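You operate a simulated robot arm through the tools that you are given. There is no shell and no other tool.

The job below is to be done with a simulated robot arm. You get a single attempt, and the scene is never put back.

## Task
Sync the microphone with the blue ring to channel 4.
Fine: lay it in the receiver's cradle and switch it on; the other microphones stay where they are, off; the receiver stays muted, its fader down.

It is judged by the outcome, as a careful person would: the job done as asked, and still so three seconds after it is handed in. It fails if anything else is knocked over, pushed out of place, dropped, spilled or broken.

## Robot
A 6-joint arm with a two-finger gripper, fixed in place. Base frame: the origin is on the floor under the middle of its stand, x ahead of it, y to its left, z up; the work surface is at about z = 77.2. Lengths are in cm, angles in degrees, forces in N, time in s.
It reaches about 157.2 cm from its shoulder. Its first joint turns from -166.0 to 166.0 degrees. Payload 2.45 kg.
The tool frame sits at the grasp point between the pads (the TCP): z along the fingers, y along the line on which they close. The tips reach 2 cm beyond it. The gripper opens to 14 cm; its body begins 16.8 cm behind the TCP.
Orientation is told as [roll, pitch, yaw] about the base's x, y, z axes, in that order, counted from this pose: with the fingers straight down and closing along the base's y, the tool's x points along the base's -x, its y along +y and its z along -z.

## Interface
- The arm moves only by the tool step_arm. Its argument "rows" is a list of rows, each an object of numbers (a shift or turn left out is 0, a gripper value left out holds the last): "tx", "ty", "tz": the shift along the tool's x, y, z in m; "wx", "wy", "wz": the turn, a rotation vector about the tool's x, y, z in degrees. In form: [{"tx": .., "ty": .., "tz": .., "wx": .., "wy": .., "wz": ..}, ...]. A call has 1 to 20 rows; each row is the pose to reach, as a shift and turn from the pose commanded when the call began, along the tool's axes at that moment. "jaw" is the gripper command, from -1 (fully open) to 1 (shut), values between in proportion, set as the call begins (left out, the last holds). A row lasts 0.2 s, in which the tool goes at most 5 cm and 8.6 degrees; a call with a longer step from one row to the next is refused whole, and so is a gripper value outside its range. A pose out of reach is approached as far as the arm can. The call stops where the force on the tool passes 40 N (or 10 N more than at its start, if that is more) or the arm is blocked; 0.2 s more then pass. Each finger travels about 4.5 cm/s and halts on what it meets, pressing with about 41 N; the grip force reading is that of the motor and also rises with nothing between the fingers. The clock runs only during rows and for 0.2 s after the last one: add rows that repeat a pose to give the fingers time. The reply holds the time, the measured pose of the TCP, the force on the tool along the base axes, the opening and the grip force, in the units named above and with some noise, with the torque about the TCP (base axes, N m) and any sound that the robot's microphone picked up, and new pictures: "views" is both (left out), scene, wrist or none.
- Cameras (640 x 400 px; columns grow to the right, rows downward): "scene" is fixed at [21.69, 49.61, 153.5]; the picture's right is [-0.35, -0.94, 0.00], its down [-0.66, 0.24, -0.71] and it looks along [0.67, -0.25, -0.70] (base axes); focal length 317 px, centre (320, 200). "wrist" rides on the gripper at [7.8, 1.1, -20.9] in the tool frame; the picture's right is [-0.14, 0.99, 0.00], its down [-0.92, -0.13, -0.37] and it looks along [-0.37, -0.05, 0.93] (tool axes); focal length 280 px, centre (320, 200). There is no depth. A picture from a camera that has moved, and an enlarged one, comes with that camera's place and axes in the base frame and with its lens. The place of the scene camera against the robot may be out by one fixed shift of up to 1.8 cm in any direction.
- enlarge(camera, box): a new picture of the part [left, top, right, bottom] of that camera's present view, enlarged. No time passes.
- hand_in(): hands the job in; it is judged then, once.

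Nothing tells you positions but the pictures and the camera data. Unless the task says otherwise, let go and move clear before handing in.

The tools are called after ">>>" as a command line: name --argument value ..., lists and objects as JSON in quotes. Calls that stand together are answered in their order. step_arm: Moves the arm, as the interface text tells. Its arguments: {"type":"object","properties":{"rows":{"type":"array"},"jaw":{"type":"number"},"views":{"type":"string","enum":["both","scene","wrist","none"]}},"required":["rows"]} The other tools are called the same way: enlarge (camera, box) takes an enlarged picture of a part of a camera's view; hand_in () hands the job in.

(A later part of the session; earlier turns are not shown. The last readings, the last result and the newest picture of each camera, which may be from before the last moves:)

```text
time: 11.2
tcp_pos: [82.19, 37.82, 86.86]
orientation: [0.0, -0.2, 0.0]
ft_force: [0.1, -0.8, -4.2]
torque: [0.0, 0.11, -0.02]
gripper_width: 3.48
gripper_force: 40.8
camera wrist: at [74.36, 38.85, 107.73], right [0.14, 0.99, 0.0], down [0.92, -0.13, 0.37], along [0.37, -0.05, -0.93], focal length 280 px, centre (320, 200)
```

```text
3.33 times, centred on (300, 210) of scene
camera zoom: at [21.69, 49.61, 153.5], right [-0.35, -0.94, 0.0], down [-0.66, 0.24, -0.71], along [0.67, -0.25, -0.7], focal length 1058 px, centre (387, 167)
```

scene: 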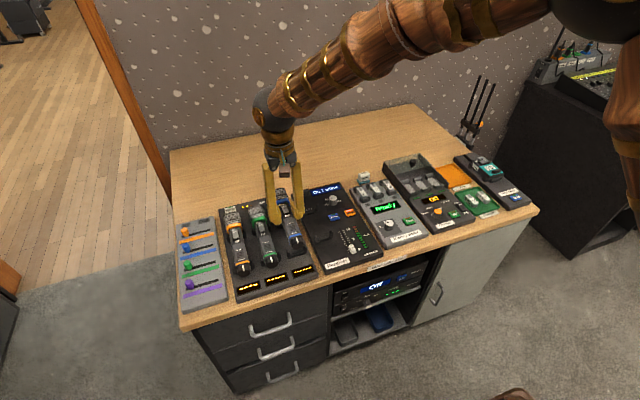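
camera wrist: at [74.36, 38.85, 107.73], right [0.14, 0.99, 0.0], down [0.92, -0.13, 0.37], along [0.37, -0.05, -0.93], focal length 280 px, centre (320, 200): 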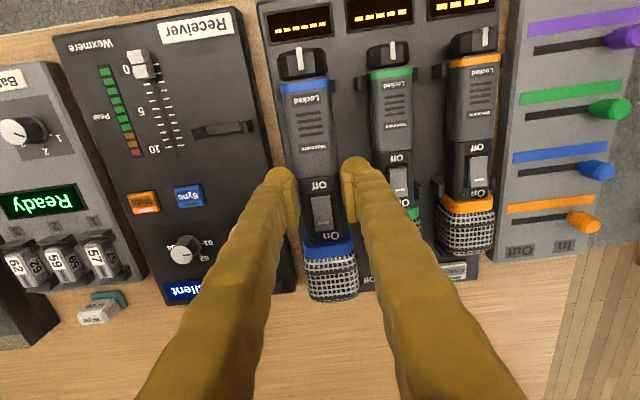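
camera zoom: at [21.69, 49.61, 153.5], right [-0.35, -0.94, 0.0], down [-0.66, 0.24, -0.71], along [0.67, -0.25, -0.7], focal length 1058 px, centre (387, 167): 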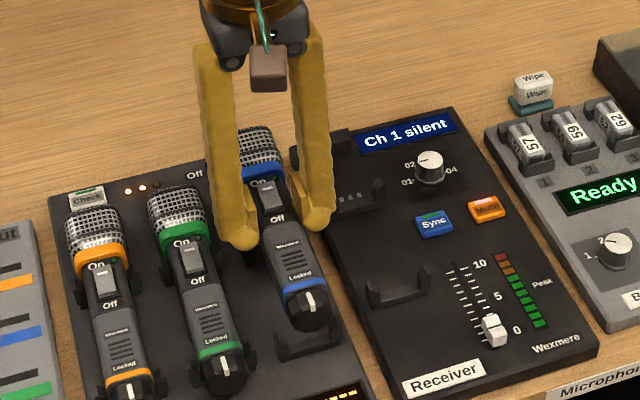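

The mic came out cleanly and the other two are unmoved. I carry it at this height to above the receiver's cradle (shift +2.4, -9.0) and check alignment.

>>> step_arm --rows '[{"tx": -0.006, "ty": -0.022}, {"tx": -0.012, "ty": -0.045}, {"tx": -0.018, "ty": -0.068}, {"tx": -0.024, "ty": -0.09}, {"tx": -0.024, "ty": -0.09}, {"tx": -0.024, "ty": -0.09}]'

>>> enlarge --camera "wrist" --box '[220, 30, 420, 170]'

>>> enlarge --camera "wrist" --box '[220, 160, 420, 300]'

>>> enlarge --camera "scene" --box '[280, 150, 390, 260]'

```text
time: 12.6
tcp_pos: [84.54, 28.68, 86.88]
orientation: [0.0, 0.0, -0.1]
ft_force: [0.0, 0.1, -3.5]
torque: [0.0, 0.09, -0.02]
gripper_width: 3.48
gripper_force: 41.3
camera wrist: at [76.66, 29.91, 107.82], right [0.14, 0.99, 0.0], down [0.92, -0.13, 0.37], along [0.37, -0.05, -0.93], focal length 280 px, centre (320, 200)
```

scene: 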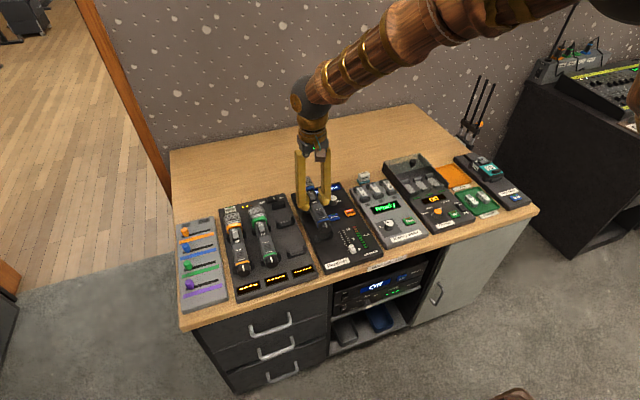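
wrist: 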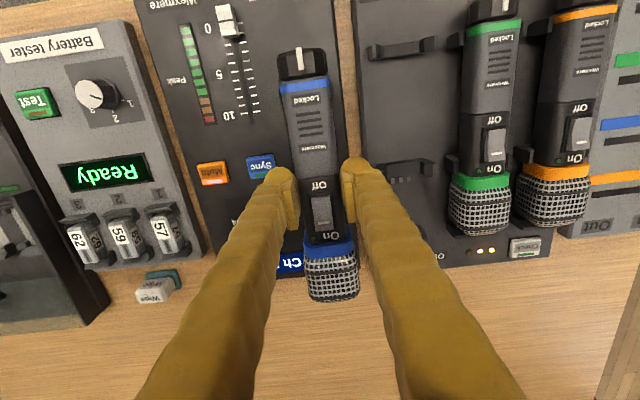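

```text
2.86 times, centred on (320, 100) of wrist
camera zoom: at [76.66, 29.91, 107.82], right [0.14, 0.99, 0.0], down [0.92, -0.13, 0.37], along [0.37, -0.05, -0.93], focal length 801 px, centre (320, 486)
```

zoom: 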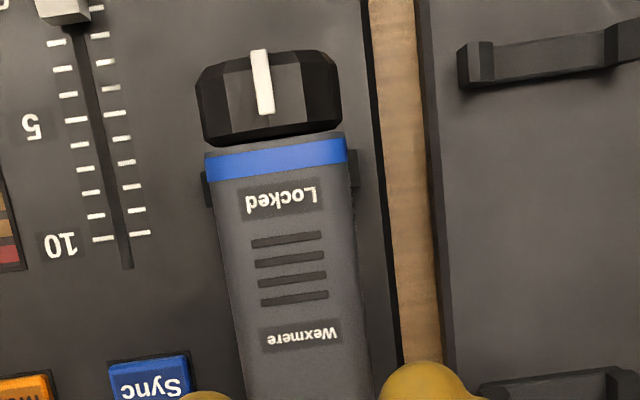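

```text
2.86 times, centred on (320, 230) of wrist
camera zoom: at [76.66, 29.91, 107.82], right [0.14, 0.99, 0.0], down [0.92, -0.13, 0.37], along [0.37, -0.05, -0.93], focal length 801 px, centre (320, 114)
```

zoom: 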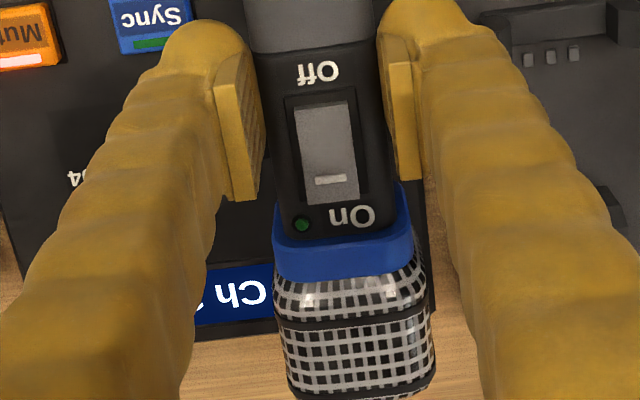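

```text
3.64 times, centred on (335, 205) of scene
camera zoom: at [21.69, 49.61, 153.5], right [-0.35, -0.94, 0.0], down [-0.66, 0.24, -0.71], along [0.67, -0.25, -0.7], focal length 1154 px, centre (266, 182)
```

zoom: 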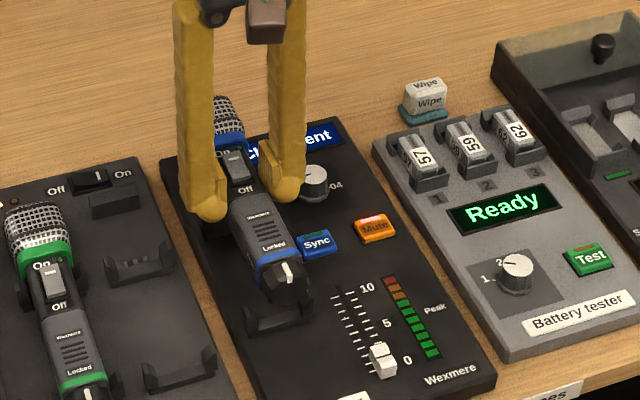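

The mic hangs level over the cradle, aligned in yaw. I enlarge around the saddles to measure the remaining offset.

>>> enlarge --camera "wrist" --box '[265, 85, 345, 135]'

>>> enlarge --camera "wrist" --box '[350, 20, 460, 90]'

>>> enlarge --camera "scene" --box '[300, 170, 350, 250]'

>>> enlarge --camera "scene" --box '[260, 170, 340, 260]'

```text
8.00 times, centred on (305, 110) of wrist
camera zoom: at [76.66, 29.91, 107.82], right [0.14, 0.99, 0.0], down [0.92, -0.13, 0.37], along [0.37, -0.05, -0.93], focal length 2243 px, centre (440, 920)
```

zoom: 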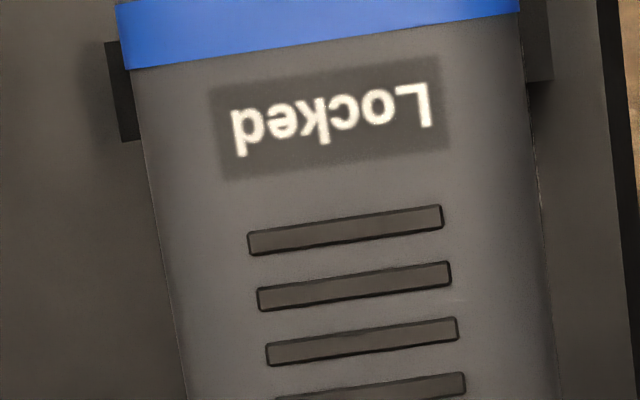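

```text
5.71 times, centred on (405, 55) of wrist
camera zoom: at [76.66, 29.91, 107.82], right [0.14, 0.99, 0.0], down [0.92, -0.13, 0.37], along [0.37, -0.05, -0.93], focal length 1602 px, centre (-166, 1029)
```

zoom: 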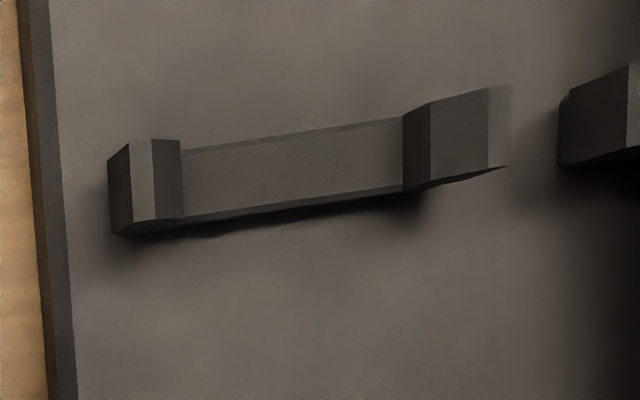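

```text
5.00 times, centred on (325, 210) of scene
camera zoom: at [21.69, 49.61, 153.5], right [-0.35, -0.94, 0.0], down [-0.66, 0.24, -0.71], along [0.67, -0.25, -0.7], focal length 1587 px, centre (295, 150)
```

zoom: 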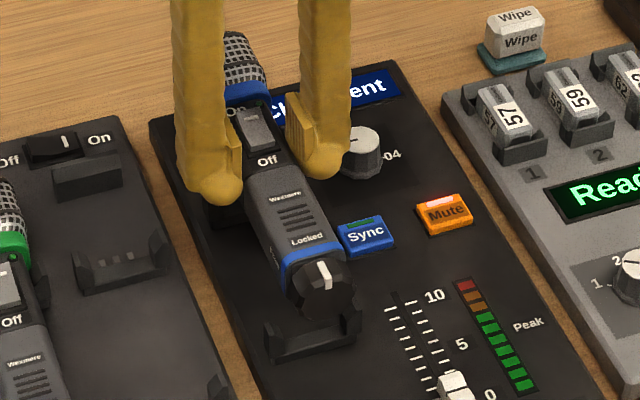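

```text
4.44 times, centred on (300, 215) of scene
camera zoom: at [21.69, 49.61, 153.5], right [-0.35, -0.94, 0.0], down [-0.66, 0.24, -0.71], along [0.67, -0.25, -0.7], focal length 1411 px, centre (409, 133)
```

zoom: 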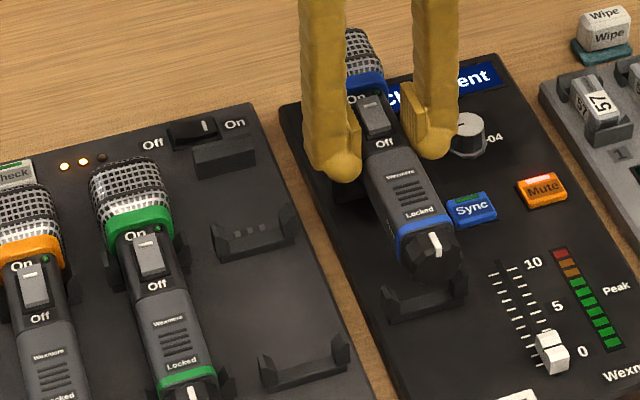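

The third tray lamp went out as expected with the place empty. The mic needs roughly +0.3 cm in x and -0.25 cm in y to sit over the saddles; I apply that, lower 2.5 cm (still above the prongs) and look again.

>>> step_arm --rows '[{"tx": -0.003, "ty": -0.0025}, {"tx": -0.003, "ty": -0.0025, "tz": 0.008}, {"tx": -0.003, "ty": -0.0025, "tz": 0.016}, {"tx": -0.003, "ty": -0.0025, "tz": 0.025}, {"tx": -0.003, "ty": -0.0025, "tz": 0.025}]' --views "none"

>>> enlarge --camera "wrist" --box '[255, 65, 355, 127]'

>>> enlarge --camera "scene" --box '[300, 190, 360, 250]'

>>> enlarge --camera "wrist" --box '[250, 170, 390, 290]'

```text
time: 13.8
tcp_pos: [84.78, 28.62, 84.3]
orientation: [0.0, -0.1, 0.0]
ft_force: [-0.8, 0.1, -3.1]
torque: [-0.01, 0.04, 0.0]
gripper_width: 3.47
gripper_force: 40.6
```

```text
6.40 times, centred on (305, 96) of wrist
camera zoom: at [77.02, 29.65, 105.21], right [0.14, 0.99, 0.0], down [0.92, -0.13, 0.37], along [0.37, -0.05, -0.93], focal length 1794 px, centre (416, 866)
```

zoom: 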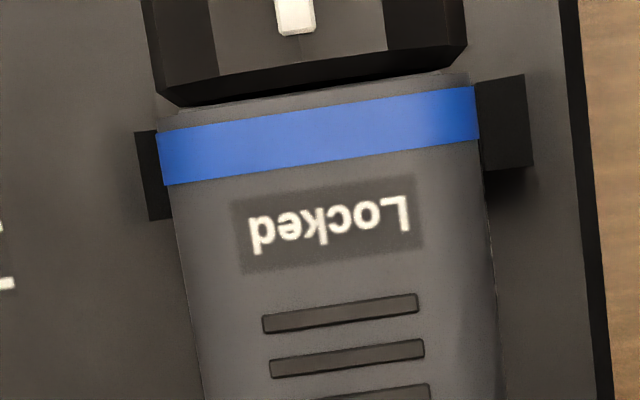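

```text
6.67 times, centred on (330, 220) of scene
camera zoom: at [21.69, 49.61, 153.5], right [-0.35, -0.94, 0.0], down [-0.66, 0.24, -0.71], along [0.67, -0.25, -0.7], focal length 2116 px, centre (253, 67)
```

zoom: 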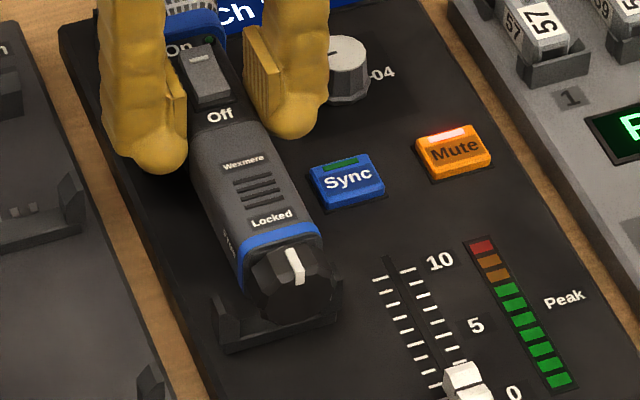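

```text
3.33 times, centred on (320, 230) of wrist
camera zoom: at [77.02, 29.65, 105.21], right [0.14, 0.99, 0.0], down [0.92, -0.13, 0.37], along [0.37, -0.05, -0.93], focal length 935 px, centre (320, 100)
```

zoom: 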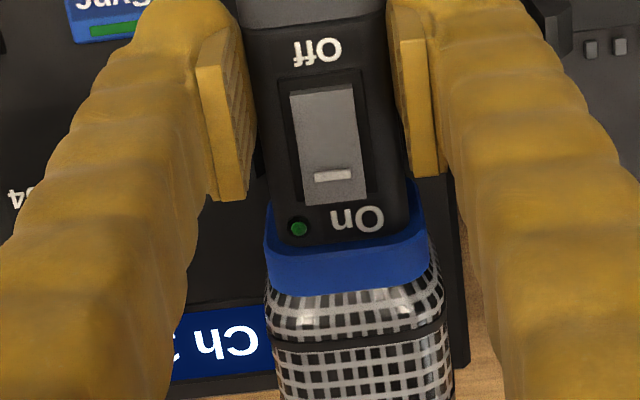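

The mic is now aligned with the saddles in x and y within about a millimetre. I lower it 2 cm, watching the force.

>>> step_arm --rows '[{"tz": 0.005}, {"tz": 0.01}, {"tz": 0.015}, {"tz": 0.02}, {"tz": 0.02}]' --views "none"

>>> enlarge --camera "wrist" --box '[255, 65, 355, 127]'

>>> enlarge --camera "scene" --box '[300, 190, 360, 250]'

```text
time: 15.0
tcp_pos: [85.02, 28.6, 82.41]
orientation: [0.0, -0.2, 0.0]
ft_force: [0.3, 0.0, -3.3]
torque: [-0.01, 0.04, -0.02]
gripper_width: 3.5
gripper_force: 41.1
```

```text
6.40 times, centred on (305, 96) of wrist
camera zoom: at [77.08, 29.66, 103.25], right [0.14, 0.99, 0.0], down [0.92, -0.13, 0.37], along [0.37, -0.05, -0.93], focal length 1794 px, centre (416, 866)
```

zoom: 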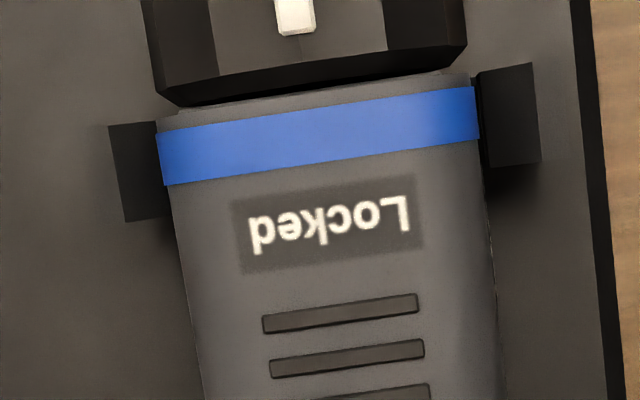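

```text
6.67 times, centred on (330, 220) of scene
camera zoom: at [21.69, 49.61, 153.5], right [-0.35, -0.94, 0.0], down [-0.66, 0.24, -0.71], along [0.67, -0.25, -0.7], focal length 2116 px, centre (253, 67)
```

zoom: 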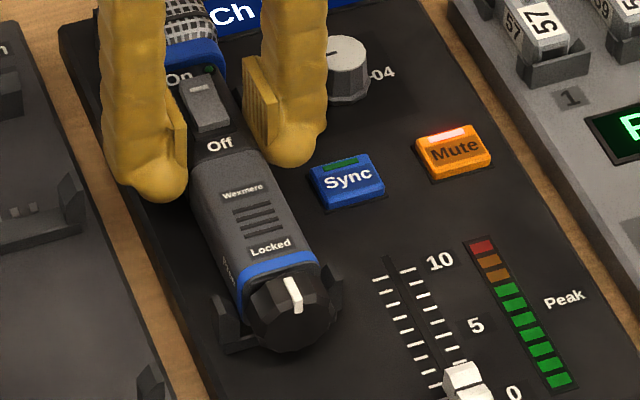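

The tail is entering between the prongs without any contact force. I lower the last half centimetre in small steps.

>>> step_arm --rows '[{"tz": 0.001}, {"tz": 0.002}, {"tz": 0.003}, {"tz": 0.003}]' --views "none"

>>> step_arm --rows '[{"tz": 0.001}, {"tz": 0.002}, {"tz": 0.002}]' --views "none"

>>> enlarge --camera "scene" --box '[300, 190, 360, 250]'

```text
time: 16.0
tcp_pos: [84.75, 28.59, 82.14]
orientation: [0.0, -0.1, 0.1]
ft_force: [-0.5, 0.1, -3.7]
torque: [-0.02, 0.05, 0.0]
gripper_width: 3.47
gripper_force: 41.5
```

```text
time: 16.8
tcp_pos: [84.87, 28.53, 81.85]
orientation: [0.0, -0.1, 0.0]
ft_force: [-0.3, -1.3, -0.6]
torque: [-0.03, -0.03, -0.02]
gripper_width: 3.51
gripper_force: 41.3
```

```text
6.67 times, centred on (330, 220) of scene
camera zoom: at [21.69, 49.61, 153.5], right [-0.35, -0.94, 0.0], down [-0.66, 0.24, -0.71], along [0.67, -0.25, -0.7], focal length 2116 px, centre (253, 67)
```

zoom: 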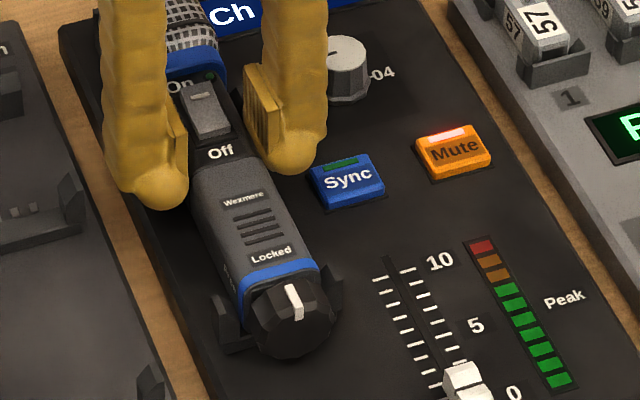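

Contact is felt at the same height as in the tray, the weight now rests on the saddles. I open only a little (to 4.0 cm), keeping clear of the Sync button.

>>> step_arm --rows '[{"tz": 0}, {"tz": 0}, {"tz": 0}]' --jaw 0.43 --views "none"

>>> enlarge --camera "wrist" --box '[240, 80, 400, 260]'

>>> enlarge --camera "scene" --box '[290, 170, 370, 250]'

```text
time: 17.6
tcp_pos: [84.86, 28.51, 81.93]
orientation: [0.0, -0.1, 0.0]
ft_force: [0.3, 0.4, 0.4]
torque: [0.04, 0.0, 0.03]
gripper_width: 4.0
gripper_force: 0.0
```

```text
2.22 times, centred on (320, 170) of wrist
camera zoom: at [77.04, 29.64, 102.79], right [0.14, 0.99, 0.0], down [0.92, -0.13, 0.37], along [0.37, -0.05, -0.93], focal length 623 px, centre (320, 267)
```

zoom: 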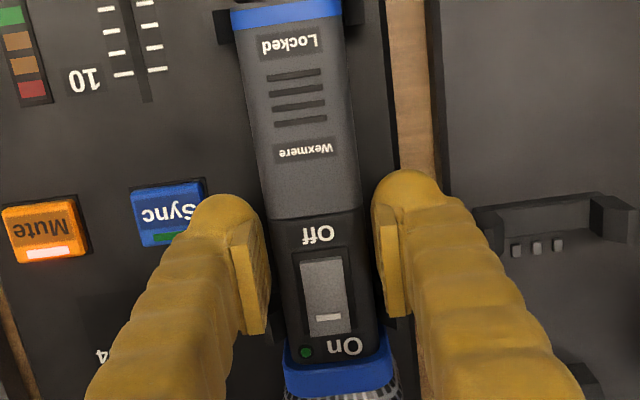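

```text
5.00 times, centred on (330, 210) of scene
camera zoom: at [21.69, 49.61, 153.5], right [-0.35, -0.94, 0.0], down [-0.66, 0.24, -0.71], along [0.67, -0.25, -0.7], focal length 1587 px, centre (270, 150)
```

zoom: 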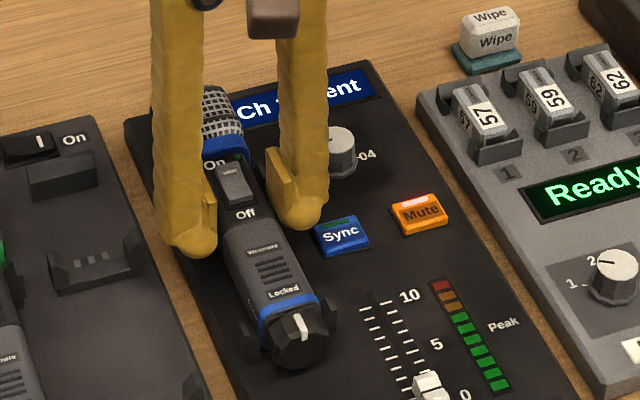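

The mic rests in the cradle, released. I rise straight up and look at the result.

>>> step_arm --rows '[{"tz": -0.01}, {"tz": -0.03}, {"tz": -0.06}, {"tz": -0.1}, {"tz": -0.12}, {"tz": -0.12}]'

>>> enlarge --camera "wrist" --box '[220, 60, 400, 240]'

>>> enlarge --camera "scene" --box '[290, 170, 390, 270]'

```text
time: 19.0
tcp_pos: [85.03, 28.62, 93.93]
orientation: [0.0, -0.1, -0.1]
ft_force: [-0.7, -0.7, 0.2]
torque: [-0.03, -0.03, 0.01]
gripper_width: 3.98
gripper_force: 0.0
camera wrist: at [77.1, 29.73, 114.84], right [0.14, 0.99, 0.0], down [0.92, -0.13, 0.37], along [0.37, -0.05, -0.93], focal length 280 px, centre (320, 200)
```

scene: 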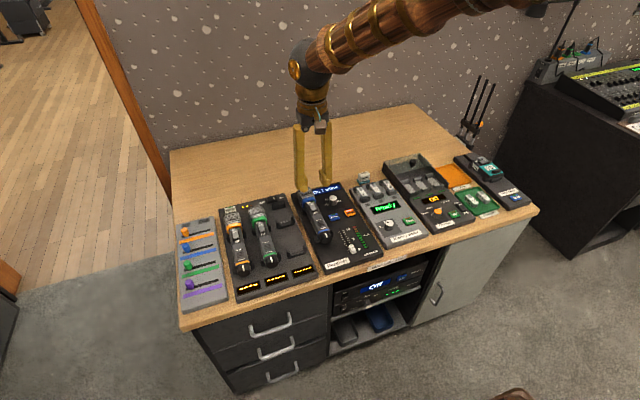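
wrist: 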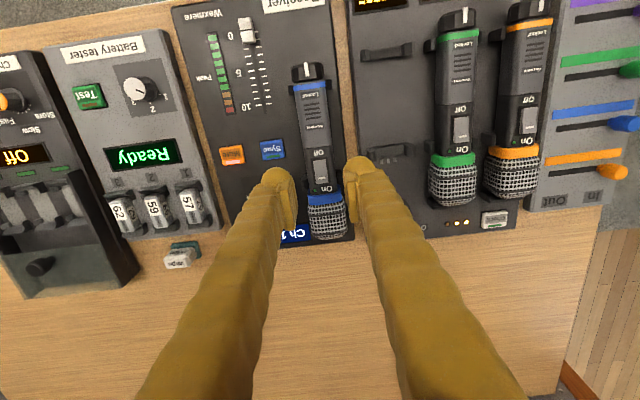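

```text
2.22 times, centred on (310, 150) of wrist
camera zoom: at [77.1, 29.73, 114.84], right [0.14, 0.99, 0.0], down [0.92, -0.13, 0.37], along [0.37, -0.05, -0.93], focal length 623 px, centre (342, 311)
```

zoom: 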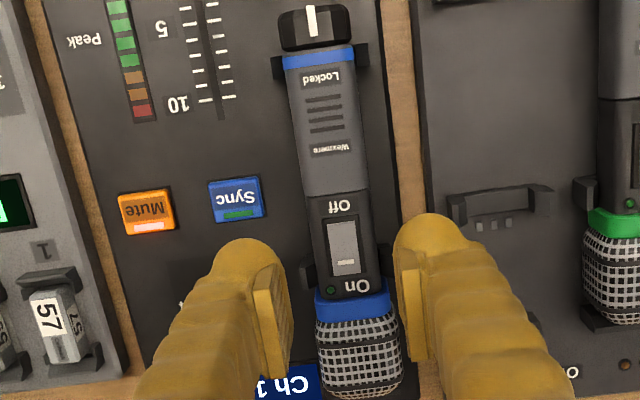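

```text
4.00 times, centred on (340, 220) of scene
camera zoom: at [21.69, 49.61, 153.5], right [-0.35, -0.94, 0.0], down [-0.66, 0.24, -0.71], along [0.67, -0.25, -0.7], focal length 1270 px, centre (240, 120)
```

zoom: 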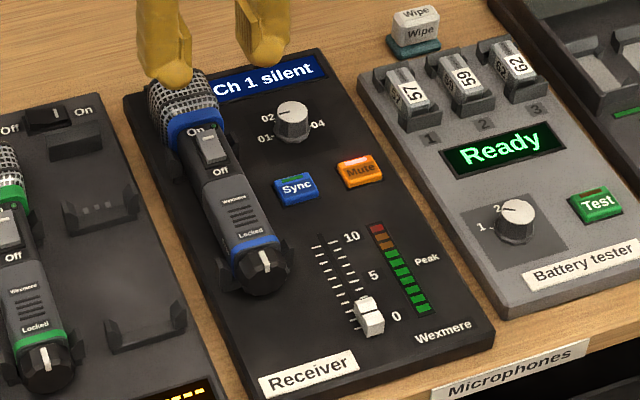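

The blue mic is seated in the cradle and everything else is as it was. Next I close the fingers and bring one fingertip (the -y finger) over the "On" end of its switch at about x=87.0, y=28.6, just above the body.

>>> step_arm --rows '[{"tx": -0.01, "ty": 0.0087}, {"tx": -0.021, "ty": 0.0174}, {"tx": -0.021, "ty": 0.0174}, {"tx": -0.021, "ty": 0.0174, "tz": 0.03}, {"tx": -0.021, "ty": 0.0174, "tz": 0.06}, {"tx": -0.021, "ty": 0.0174, "tz": 0.08}, {"tx": -0.021, "ty": 0.0174, "tz": 0.08}]' --jaw 1

>>> enlarge --camera "wrist" --box '[240, 100, 400, 260]'

>>> enlarge --camera "scene" --box '[290, 160, 370, 250]'

```text
time: 20.6
tcp_pos: [86.91, 30.28, 85.89]
orientation: [0.1, -0.1, -0.1]
ft_force: [0.2, -0.1, 0.8]
torque: [-0.02, 0.02, -0.03]
gripper_width: 0.01
gripper_force: 29.2
camera wrist: at [79.04, 31.35, 106.79], right [0.14, 0.99, 0.0], down [0.92, -0.13, 0.37], along [0.37, -0.05, -0.93], focal length 280 px, centre (320, 200)
```

scene: 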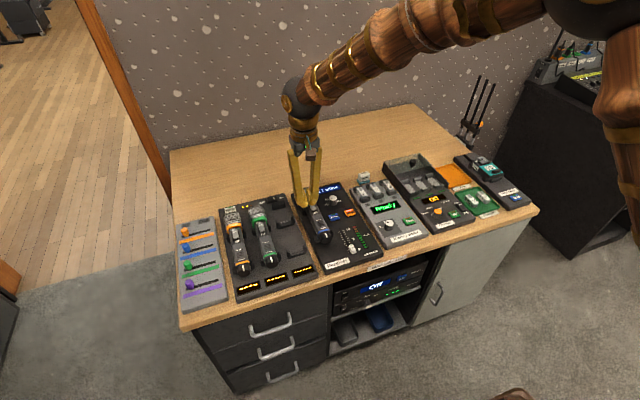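
wrist: 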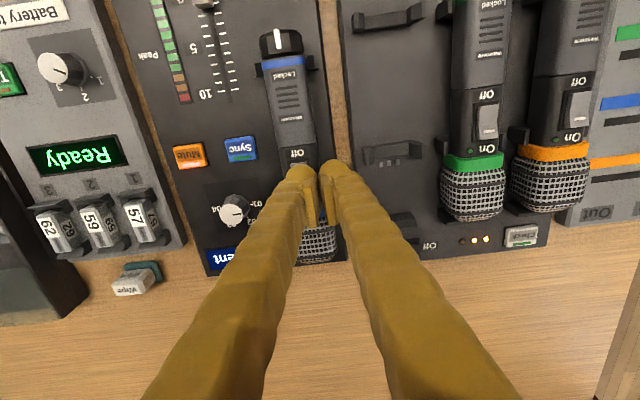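

```text
2.50 times, centred on (320, 180) of wrist
camera zoom: at [79.04, 31.35, 106.79], right [0.14, 0.99, 0.0], down [0.92, -0.13, 0.37], along [0.37, -0.05, -0.93], focal length 701 px, centre (320, 250)
```

zoom: 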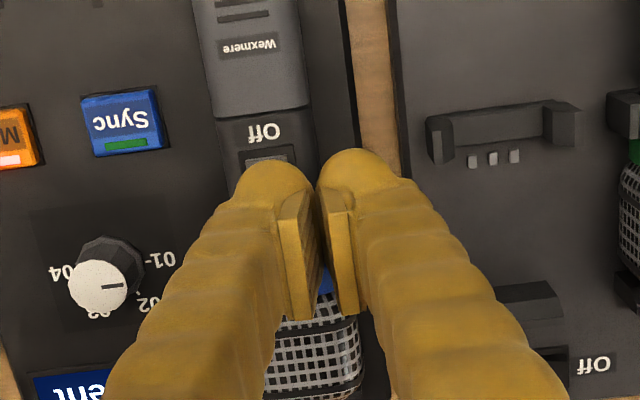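

```text
4.44 times, centred on (330, 205) of scene
camera zoom: at [21.69, 49.61, 153.5], right [-0.35, -0.94, 0.0], down [-0.66, 0.24, -0.71], along [0.67, -0.25, -0.7], focal length 1411 px, centre (276, 178)
```

zoom: 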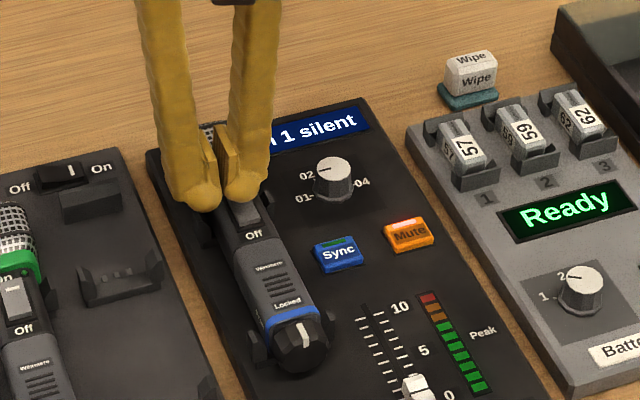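

The -y fingertip hovers over the switch's On half. I lower in small steps, watching force and sound.

>>> step_arm --rows '[{"tz": 0.003}, {"tz": 0.006}, {"tz": 0.008}, {"tz": 0.008}]' --views "none"

>>> step_arm --rows '[{"tz": 0.001}, {"tz": 0.002}, {"tz": 0.002}]' --views "none"

>>> enlarge --camera "scene" --box '[290, 160, 370, 250]'

```text
time: 21.6
tcp_pos: [86.99, 30.23, 85.05]
orientation: [0.0, -0.2, 0.0]
ft_force: [0.2, 0.3, 0.3]
torque: [0.01, 0.01, 0.01]
gripper_width: 0.0
gripper_force: 29.5
```

```text
time: 22.4
tcp_pos: [87.06, 30.18, 84.79]
orientation: [0.0, -0.2, 0.0]
ft_force: [0.1, 0.2, 0.8]
torque: [-0.03, -0.01, 0.03]
gripper_width: 0.0
gripper_force: 29.1
```

```text
4.44 times, centred on (330, 205) of scene
camera zoom: at [21.69, 49.61, 153.5], right [-0.35, -0.94, 0.0], down [-0.66, 0.24, -0.71], along [0.67, -0.25, -0.7], focal length 1411 px, centre (276, 178)
```

zoom: 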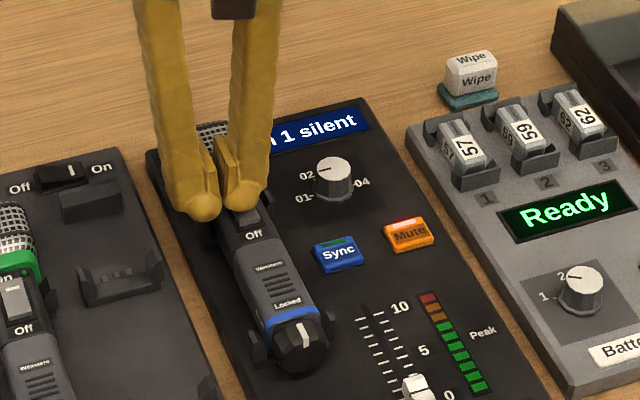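

No contact yet with the tip at about z=82.8; I continue in millimetre steps.

>>> step_arm --rows '[{"tz": 0.001}, {"tz": 0.002}, {"tz": 0.002}]' --views "none"

>>> step_arm --rows '[{"tz": 0.0005}, {"tz": 0.001}, {"tz": 0.001}]' --views "none"

```text
time: 23.2
tcp_pos: [87.01, 30.17, 84.7]
orientation: [-0.1, -0.1, 0.1]
ft_force: [-0.1, 0.3, 0.5]
torque: [0.02, 0.0, -0.04]
gripper_width: 0.0
gripper_force: 28.9
```

```text
time: 24.0
tcp_pos: [87.16, 30.15, 84.62]
orientation: [-0.1, 0.0, 0.0]
ft_force: [-0.5, 0.4, 0.3]
torque: [0.0, 0.0, 0.02]
gripper_width: 0.0
gripper_force: 29.5
```

>>> step_arm --rows '[{"tz": 0.0005}, {"tz": 0.001}, {"tz": 0.001}]' --views "none"

>>> step_arm --rows '[{"tz": 0.0005}, {"tz": 0.001}, {"tz": 0.001}]' --views "none"

>>> enlarge --camera "scene" --box '[300, 170, 350, 220]'

>>> enlarge --camera "wrist" --box '[270, 110, 370, 230]'

```text
time: 24.8
tcp_pos: [86.96, 30.15, 84.54]
orientation: [0.0, -0.1, -0.1]
ft_force: [-0.4, -0.2, 0.6]
torque: [0.04, -0.01, 0.0]
gripper_width: 0.0
gripper_force: 29.3
```

```text
time: 25.6
tcp_pos: [87.02, 30.19, 84.53]
orientation: [-0.1, -0.1, 0.0]
ft_force: [0.4, 0.5, 0.5]
torque: [0.02, 0.02, -0.01]
gripper_width: 0.0
gripper_force: 29.8
```

```text
8.00 times, centred on (325, 195) of scene
camera zoom: at [21.69, 49.61, 153.5], right [-0.35, -0.94, 0.0], down [-0.66, 0.24, -0.71], along [0.67, -0.25, -0.7], focal length 2539 px, centre (280, 240)
```

zoom: 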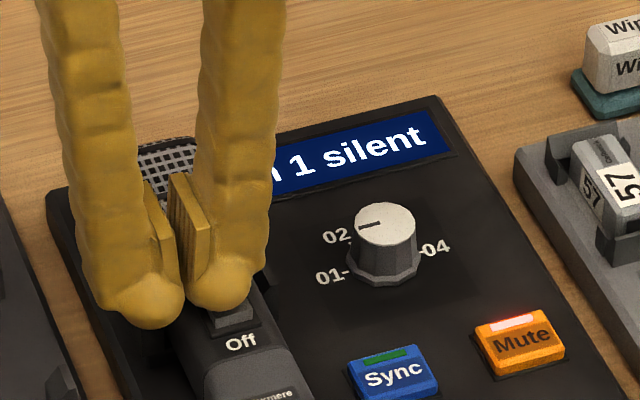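

```text
3.33 times, centred on (320, 170) of wrist
camera zoom: at [79.15, 31.35, 105.24], right [0.14, 0.99, 0.0], down [0.92, -0.13, 0.37], along [0.37, -0.05, -0.93], focal length 935 px, centre (320, 300)
```

zoom: 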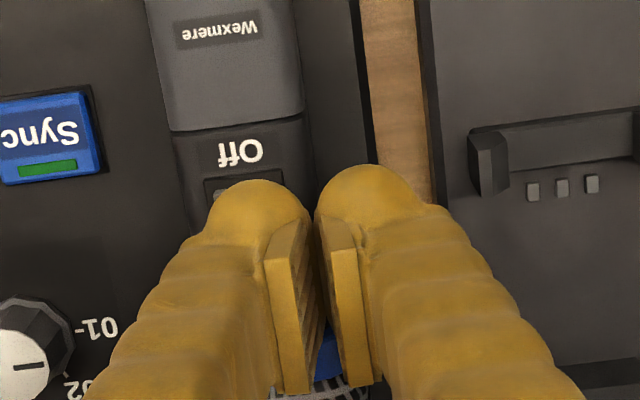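

Still no contact. I also see the channel dial's pointer lies toward +y (01), with 04 on the -y side. I keep lowering.

>>> step_arm --rows '[{"tz": 0.0005}, {"tz": 0.001}, {"tz": 0.001}]' --views "none"

>>> step_arm --rows '[{"tz": 0.0005}, {"tz": 0.001}, {"tz": 0.001}]' --views "none"

>>> step_arm --rows '[{"tz": 0.0005}, {"tz": 0.001}, {"tz": 0.001}]' --views "none"

```text
time: 26.4
tcp_pos: [86.91, 30.24, 84.29]
orientation: [0.0, -0.2, 0.0]
ft_force: [0.1, -1.8, 5.0]
torque: [-0.1, 0.02, 0.0]
gripper_width: 0.0
gripper_force: 29.4
```

```text
time: 27.2
tcp_pos: [86.99, 30.22, 84.24]
orientation: [0.1, -0.2, 0.0]
ft_force: [-6.2, 1.5, 27.0]
torque: [-0.28, 0.27, -0.1]
gripper_width: 0.0
gripper_force: 29.5
```

```text
time: 27.9
tcp_pos: [87.09, 30.22, 84.37]
orientation: [0.1, -0.2, -0.1]
ft_force: [-1.7, 0.6, 9.0]
torque: [-0.08, 0.13, 0.02]
gripper_width: 0.0
gripper_force: 29.4
stopped in row 3: the force on the tool passed its limit at 40 N (the readings are from after the stop); the commanded pose is now the measured one
```

Contact at about tip z=82.3 rose past the limit; the torque suggests the touch point was near the rocker's middle (x≈86.5, y≈29.2). I raise and check the switch's state.

>>> step_arm --rows '[{"tz": -0.005}, {"tz": -0.02}, {"tx": 0.03, "tz": -0.05}, {"tx": 0.07, "tz": -0.07}, {"tx": 0.1, "tz": -0.08}, {"tx": 0.1, "tz": -0.08}]'

>>> enlarge --camera "scene" --box '[290, 180, 370, 250]'

>>> enlarge --camera "wrist" --box '[240, 140, 380, 300]'

```text
time: 29.3
tcp_pos: [76.98, 30.2, 92.23]
orientation: [0.1, -0.1, 0.0]
ft_force: [-0.3, 0.4, 0.2]
torque: [-0.01, -0.01, -0.01]
gripper_width: 0.0
gripper_force: 29.9
camera wrist: at [69.1, 31.28, 113.12], right [0.14, 0.99, 0.0], down [0.92, -0.13, 0.37], along [0.37, -0.05, -0.93], focal length 280 px, centre (320, 200)
```

scene: 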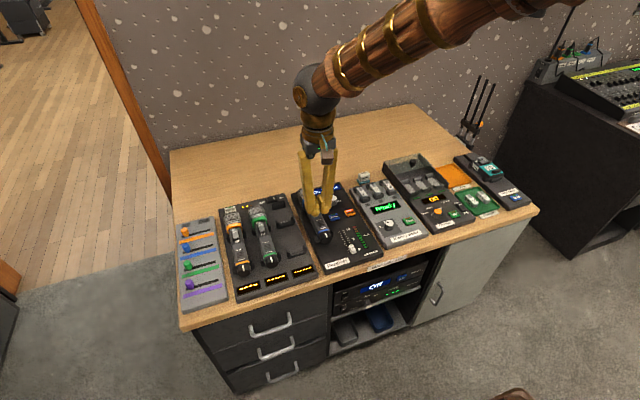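
wrist: 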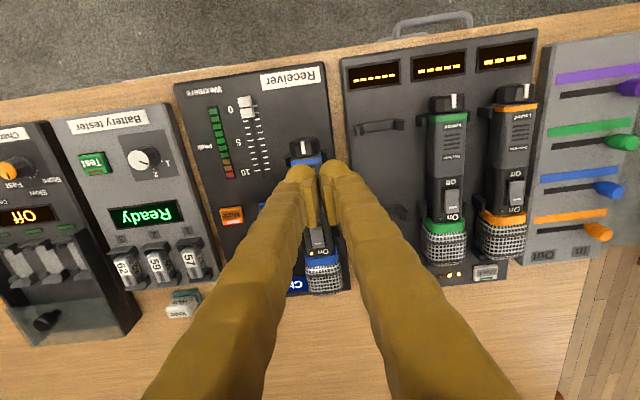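

```text
5.71 times, centred on (330, 215) of scene
camera zoom: at [21.69, 49.61, 153.5], right [-0.35, -0.94, 0.0], down [-0.66, 0.24, -0.71], along [0.67, -0.25, -0.7], focal length 1814 px, centre (263, 114)
```

zoom: 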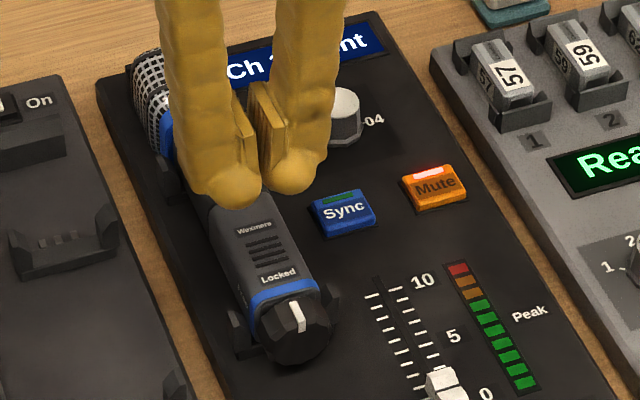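

```text
2.50 times, centred on (310, 220) of wrist
camera zoom: at [69.1, 31.28, 113.12], right [0.14, 0.99, 0.0], down [0.92, -0.13, 0.37], along [0.37, -0.05, -0.93], focal length 701 px, centre (345, 150)
```

zoom: 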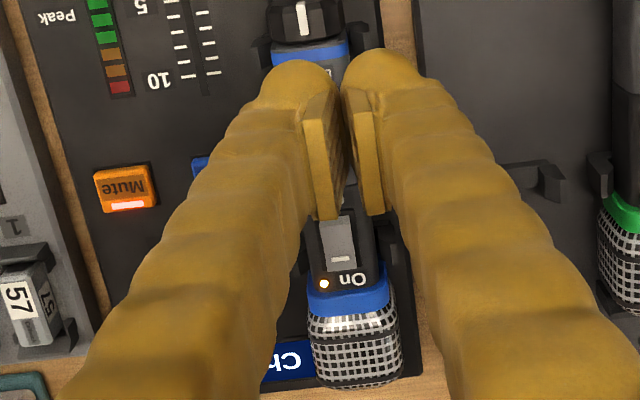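

The mic's lamp now glows amber, so the switch may be on. I back off further for a clear look at the switch, lamp and display.

>>> step_arm --rows '[{"tx": 0.02, "tz": -0.03}, {"tx": 0.03, "tz": -0.06}, {"tx": 0.03, "tz": -0.1}, {"tx": 0.03, "ty": -0.04, "tz": -0.12}, {"tx": 0.03, "ty": -0.06, "tz": -0.13}, {"tx": 0.03, "ty": -0.06, "tz": -0.13}]' --jaw -1

>>> enlarge --camera "scene" --box '[300, 180, 370, 250]'

>>> enlarge --camera "scene" --box '[300, 170, 360, 210]'

>>> enlarge --camera "wrist" --box '[280, 90, 440, 260]'

```text
time: 30.7
tcp_pos: [73.87, 24.05, 105.43]
orientation: [0.0, -0.1, 0.0]
ft_force: [-0.3, -0.1, -0.1]
torque: [0.0, 0.0, 0.01]
gripper_width: 12.41
gripper_force: 0.1
camera wrist: at [66.01, 25.28, 126.19], right [0.14, 0.99, 0.0], down [0.92, -0.13, 0.37], along [0.37, -0.05, -0.93], focal length 280 px, centre (320, 200)
```

scene: 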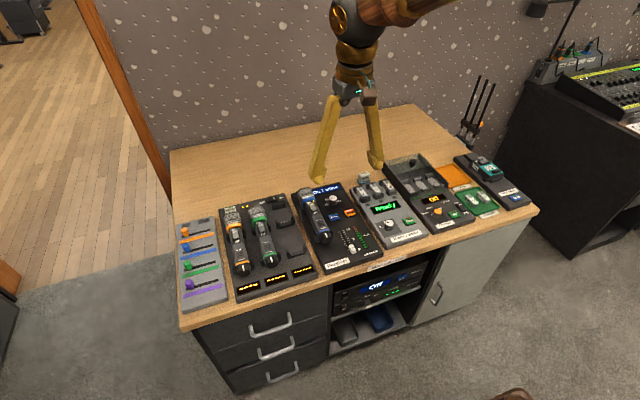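
wrist: 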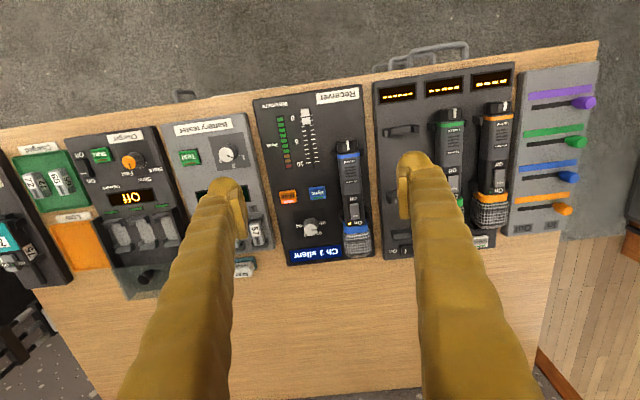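

```text
5.71 times, centred on (335, 215) of scene
camera zoom: at [21.69, 49.61, 153.5], right [-0.35, -0.94, 0.0], down [-0.66, 0.24, -0.71], along [0.67, -0.25, -0.7], focal length 1814 px, centre (234, 114)
```

zoom: 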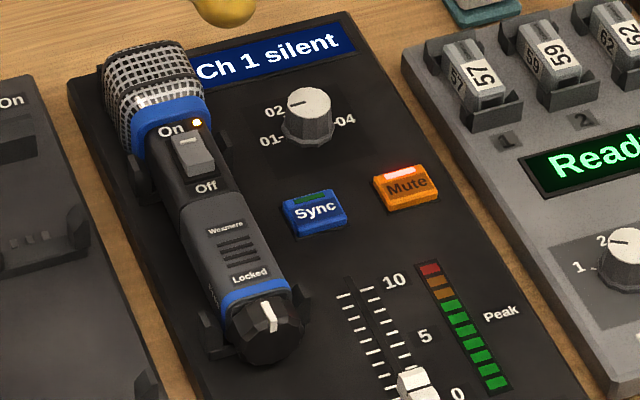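

```text
10.00 times, centred on (330, 190) of scene
camera zoom: at [21.69, 49.61, 153.5], right [-0.35, -0.94, 0.0], down [-0.66, 0.24, -0.71], along [0.67, -0.25, -0.7], focal length 3174 px, centre (220, 300)
```

zoom: 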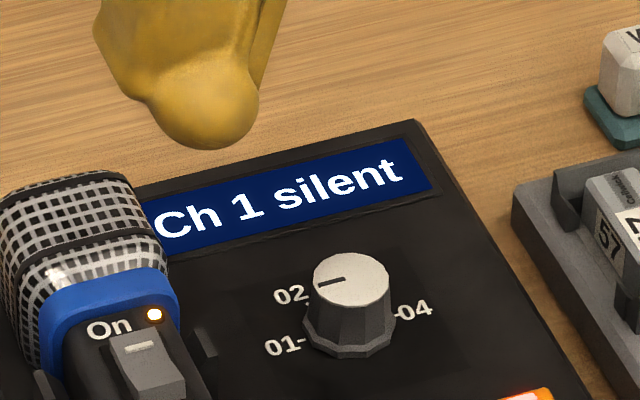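

```text
2.35 times, centred on (360, 175) of wrist
camera zoom: at [66.01, 25.28, 126.19], right [0.14, 0.99, 0.0], down [0.92, -0.13, 0.37], along [0.37, -0.05, -0.93], focal length 660 px, centre (226, 259)
```

zoom: 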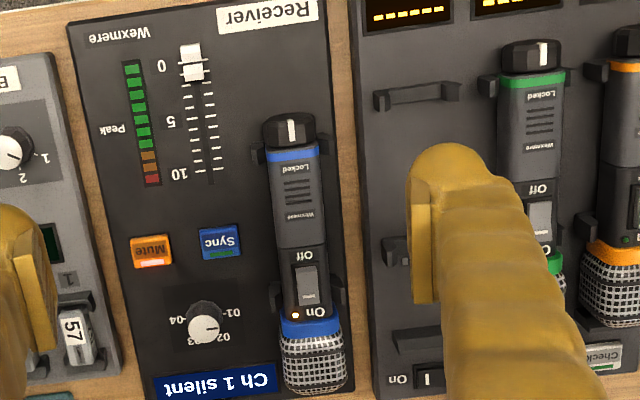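

The mic's lamp is lit amber, so it is switched on; the others stay dark. Next is the channel dial (pointer at 01, needs 180° clockwise to 04), which sits close to the mic, so I measure it carefully from nearer.

>>> step_arm --rows '[{"tx": -0.03, "ty": -0.005, "tz": 0.03}, {"tx": -0.06, "ty": -0.01, "tz": 0.06}, {"tx": -0.09, "ty": -0.012, "tz": 0.09}, {"tx": -0.09, "ty": -0.012, "tz": 0.11}, {"tx": -0.09, "ty": -0.012, "tz": 0.11}]' --views "wrist"

>>> enlarge --camera "wrist" --box '[270, 150, 390, 270]'

>>> enlarge --camera "scene" --box '[305, 185, 375, 225]'

```text
time: 31.9
tcp_pos: [82.95, 23.14, 94.15]
orientation: [0.1, 0.0, 0.0]
ft_force: [0.1, 0.5, -1.0]
torque: [-0.02, 0.02, 0.05]
gripper_width: 13.98
gripper_force: 0.1
camera wrist: at [75.1, 24.27, 115.0], right [0.14, 0.99, 0.0], down [0.92, -0.13, 0.37], along [0.37, -0.05, -0.93], focal length 280 px, centre (320, 200)
```

wrist: 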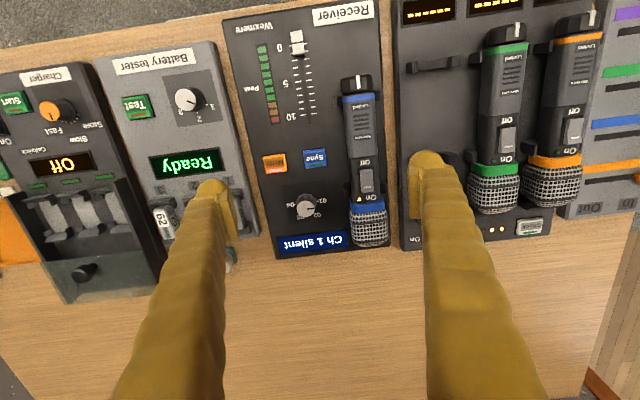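

```text
3.33 times, centred on (330, 210) of wrist
camera zoom: at [75.1, 24.27, 115.0], right [0.14, 0.99, 0.0], down [0.92, -0.13, 0.37], along [0.37, -0.05, -0.93], focal length 935 px, centre (287, 167)
```

zoom: 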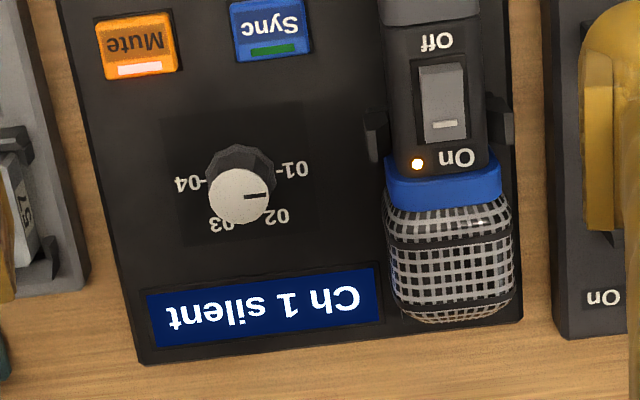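

```text
9.14 times, centred on (340, 205) of scene
camera zoom: at [21.69, 49.61, 153.5], right [-0.35, -0.94, 0.0], down [-0.66, 0.24, -0.71], along [0.67, -0.25, -0.7], focal length 2902 px, centre (137, 154)
```

zoom: 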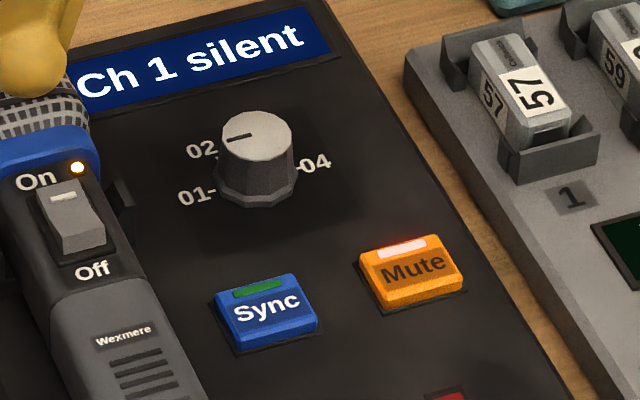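

The rocker's Off end is now raised, so the mic is on. The dial's centre is at about (89.6, 20.45), top z≈81.0, with 5 cm free around it, so I can grip it and turn. I first rotate the gripper 90° counter-clockwise above the dial so that I can then turn 180° clockwise.

>>> step_arm --rows '[{"tx": -0.006, "ty": -0.003, "wz": -8}, {"tx": -0.012, "ty": -0.006, "wz": -16}, {"tx": -0.018, "ty": -0.009, "wz": -24}, {"tx": -0.024, "ty": -0.011, "wz": -32}, {"tx": -0.03, "ty": -0.013, "wz": -40}, {"tx": -0.036, "ty": -0.015, "wz": -48}, {"tx": -0.042, "ty": -0.017, "wz": -56}, {"tx": -0.048, "ty": -0.019, "wz": -64}, {"tx": -0.054, "ty": -0.021, "wz": -72}, {"tx": -0.06, "ty": -0.023, "wz": -80}, {"tx": -0.065, "ty": -0.0257, "wz": -88}, {"tx": -0.065, "ty": -0.0257, "wz": -90}, {"tx": -0.065, "ty": -0.0257, "wz": -90}]' --jaw 0.457

>>> enlarge --camera "wrist" --box '[240, 120, 400, 260]'

```text
time: 34.7
tcp_pos: [89.63, 20.42, 94.26]
orientation: [0.0, -0.1, 90.0]
ft_force: [0.4, 0.7, 0.4]
torque: [0.0, 0.0, 0.0]
gripper_width: 3.79
gripper_force: 0.1
camera wrist: at [88.45, 12.67, 115.14], right [-0.99, 0.14, 0.0], down [0.13, 0.92, 0.37], along [0.05, 0.37, -0.93], focal length 280 px, centre (320, 200)
```

scene: 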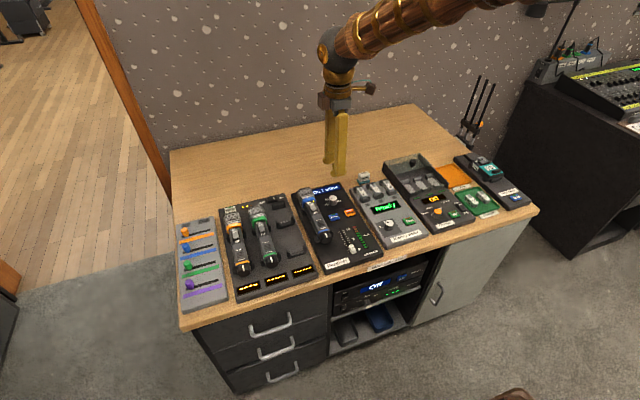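
wrist: 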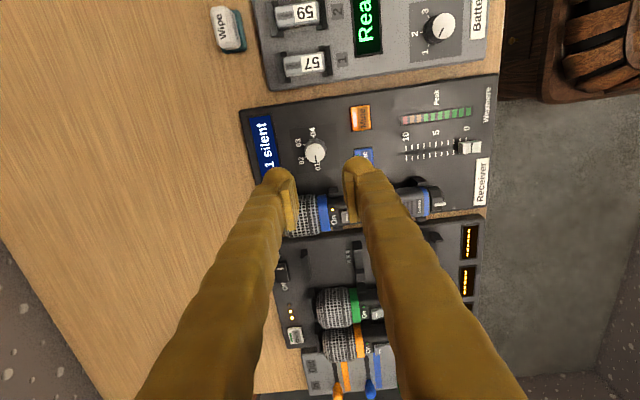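

```text
2.86 times, centred on (320, 190) of wrist
camera zoom: at [88.45, 12.67, 115.14], right [-0.99, 0.14, 0.0], down [0.13, 0.92, 0.37], along [0.05, 0.37, -0.93], focal length 801 px, centre (320, 229)
```

zoom: 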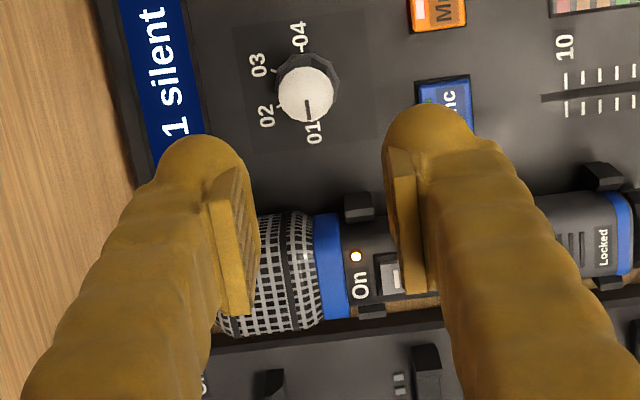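

The dial is in clear view at yaw 90; combining the two views I put its centre at (90.05, 20.4). I shift to it and lower to just above its top for a check.

>>> step_arm --rows '[{"ty": -0.0042, "tz": 0.025}, {"ty": -0.0042, "tz": 0.05}, {"ty": -0.0042, "tz": 0.085}, {"ty": -0.0042, "tz": 0.085}, {"ty": -0.0042, "tz": 0.085}]' --views "none"

>>> enlarge --camera "wrist" --box '[260, 110, 380, 230]'

>>> enlarge --camera "scene" --box '[300, 160, 370, 230]'

```text
time: 35.9
tcp_pos: [89.98, 20.56, 85.56]
orientation: [0.0, 0.0, 90.0]
ft_force: [-0.4, -0.6, 0.1]
torque: [-0.04, 0.01, -0.01]
gripper_width: 3.78
gripper_force: 0.0
```

```text
3.33 times, centred on (320, 170) of wrist
camera zoom: at [88.86, 12.72, 106.48], right [-0.99, 0.14, 0.0], down [0.13, 0.92, 0.37], along [0.05, 0.37, -0.93], focal length 935 px, centre (320, 300)
```

zoom: 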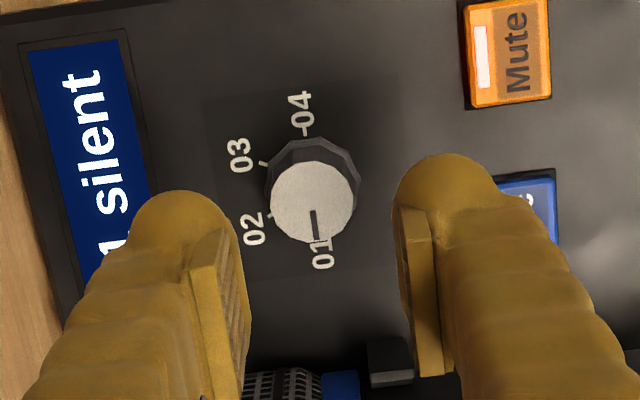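

```text
5.71 times, centred on (335, 195) of scene
camera zoom: at [21.69, 49.61, 153.5], right [-0.35, -0.94, 0.0], down [-0.66, 0.24, -0.71], along [0.67, -0.25, -0.7], focal length 1814 px, centre (234, 229)
```

zoom: 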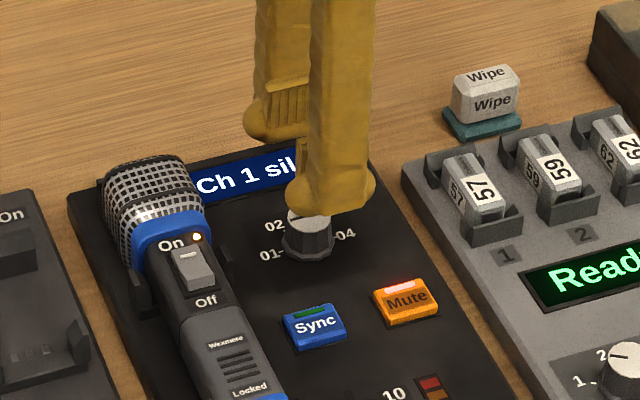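

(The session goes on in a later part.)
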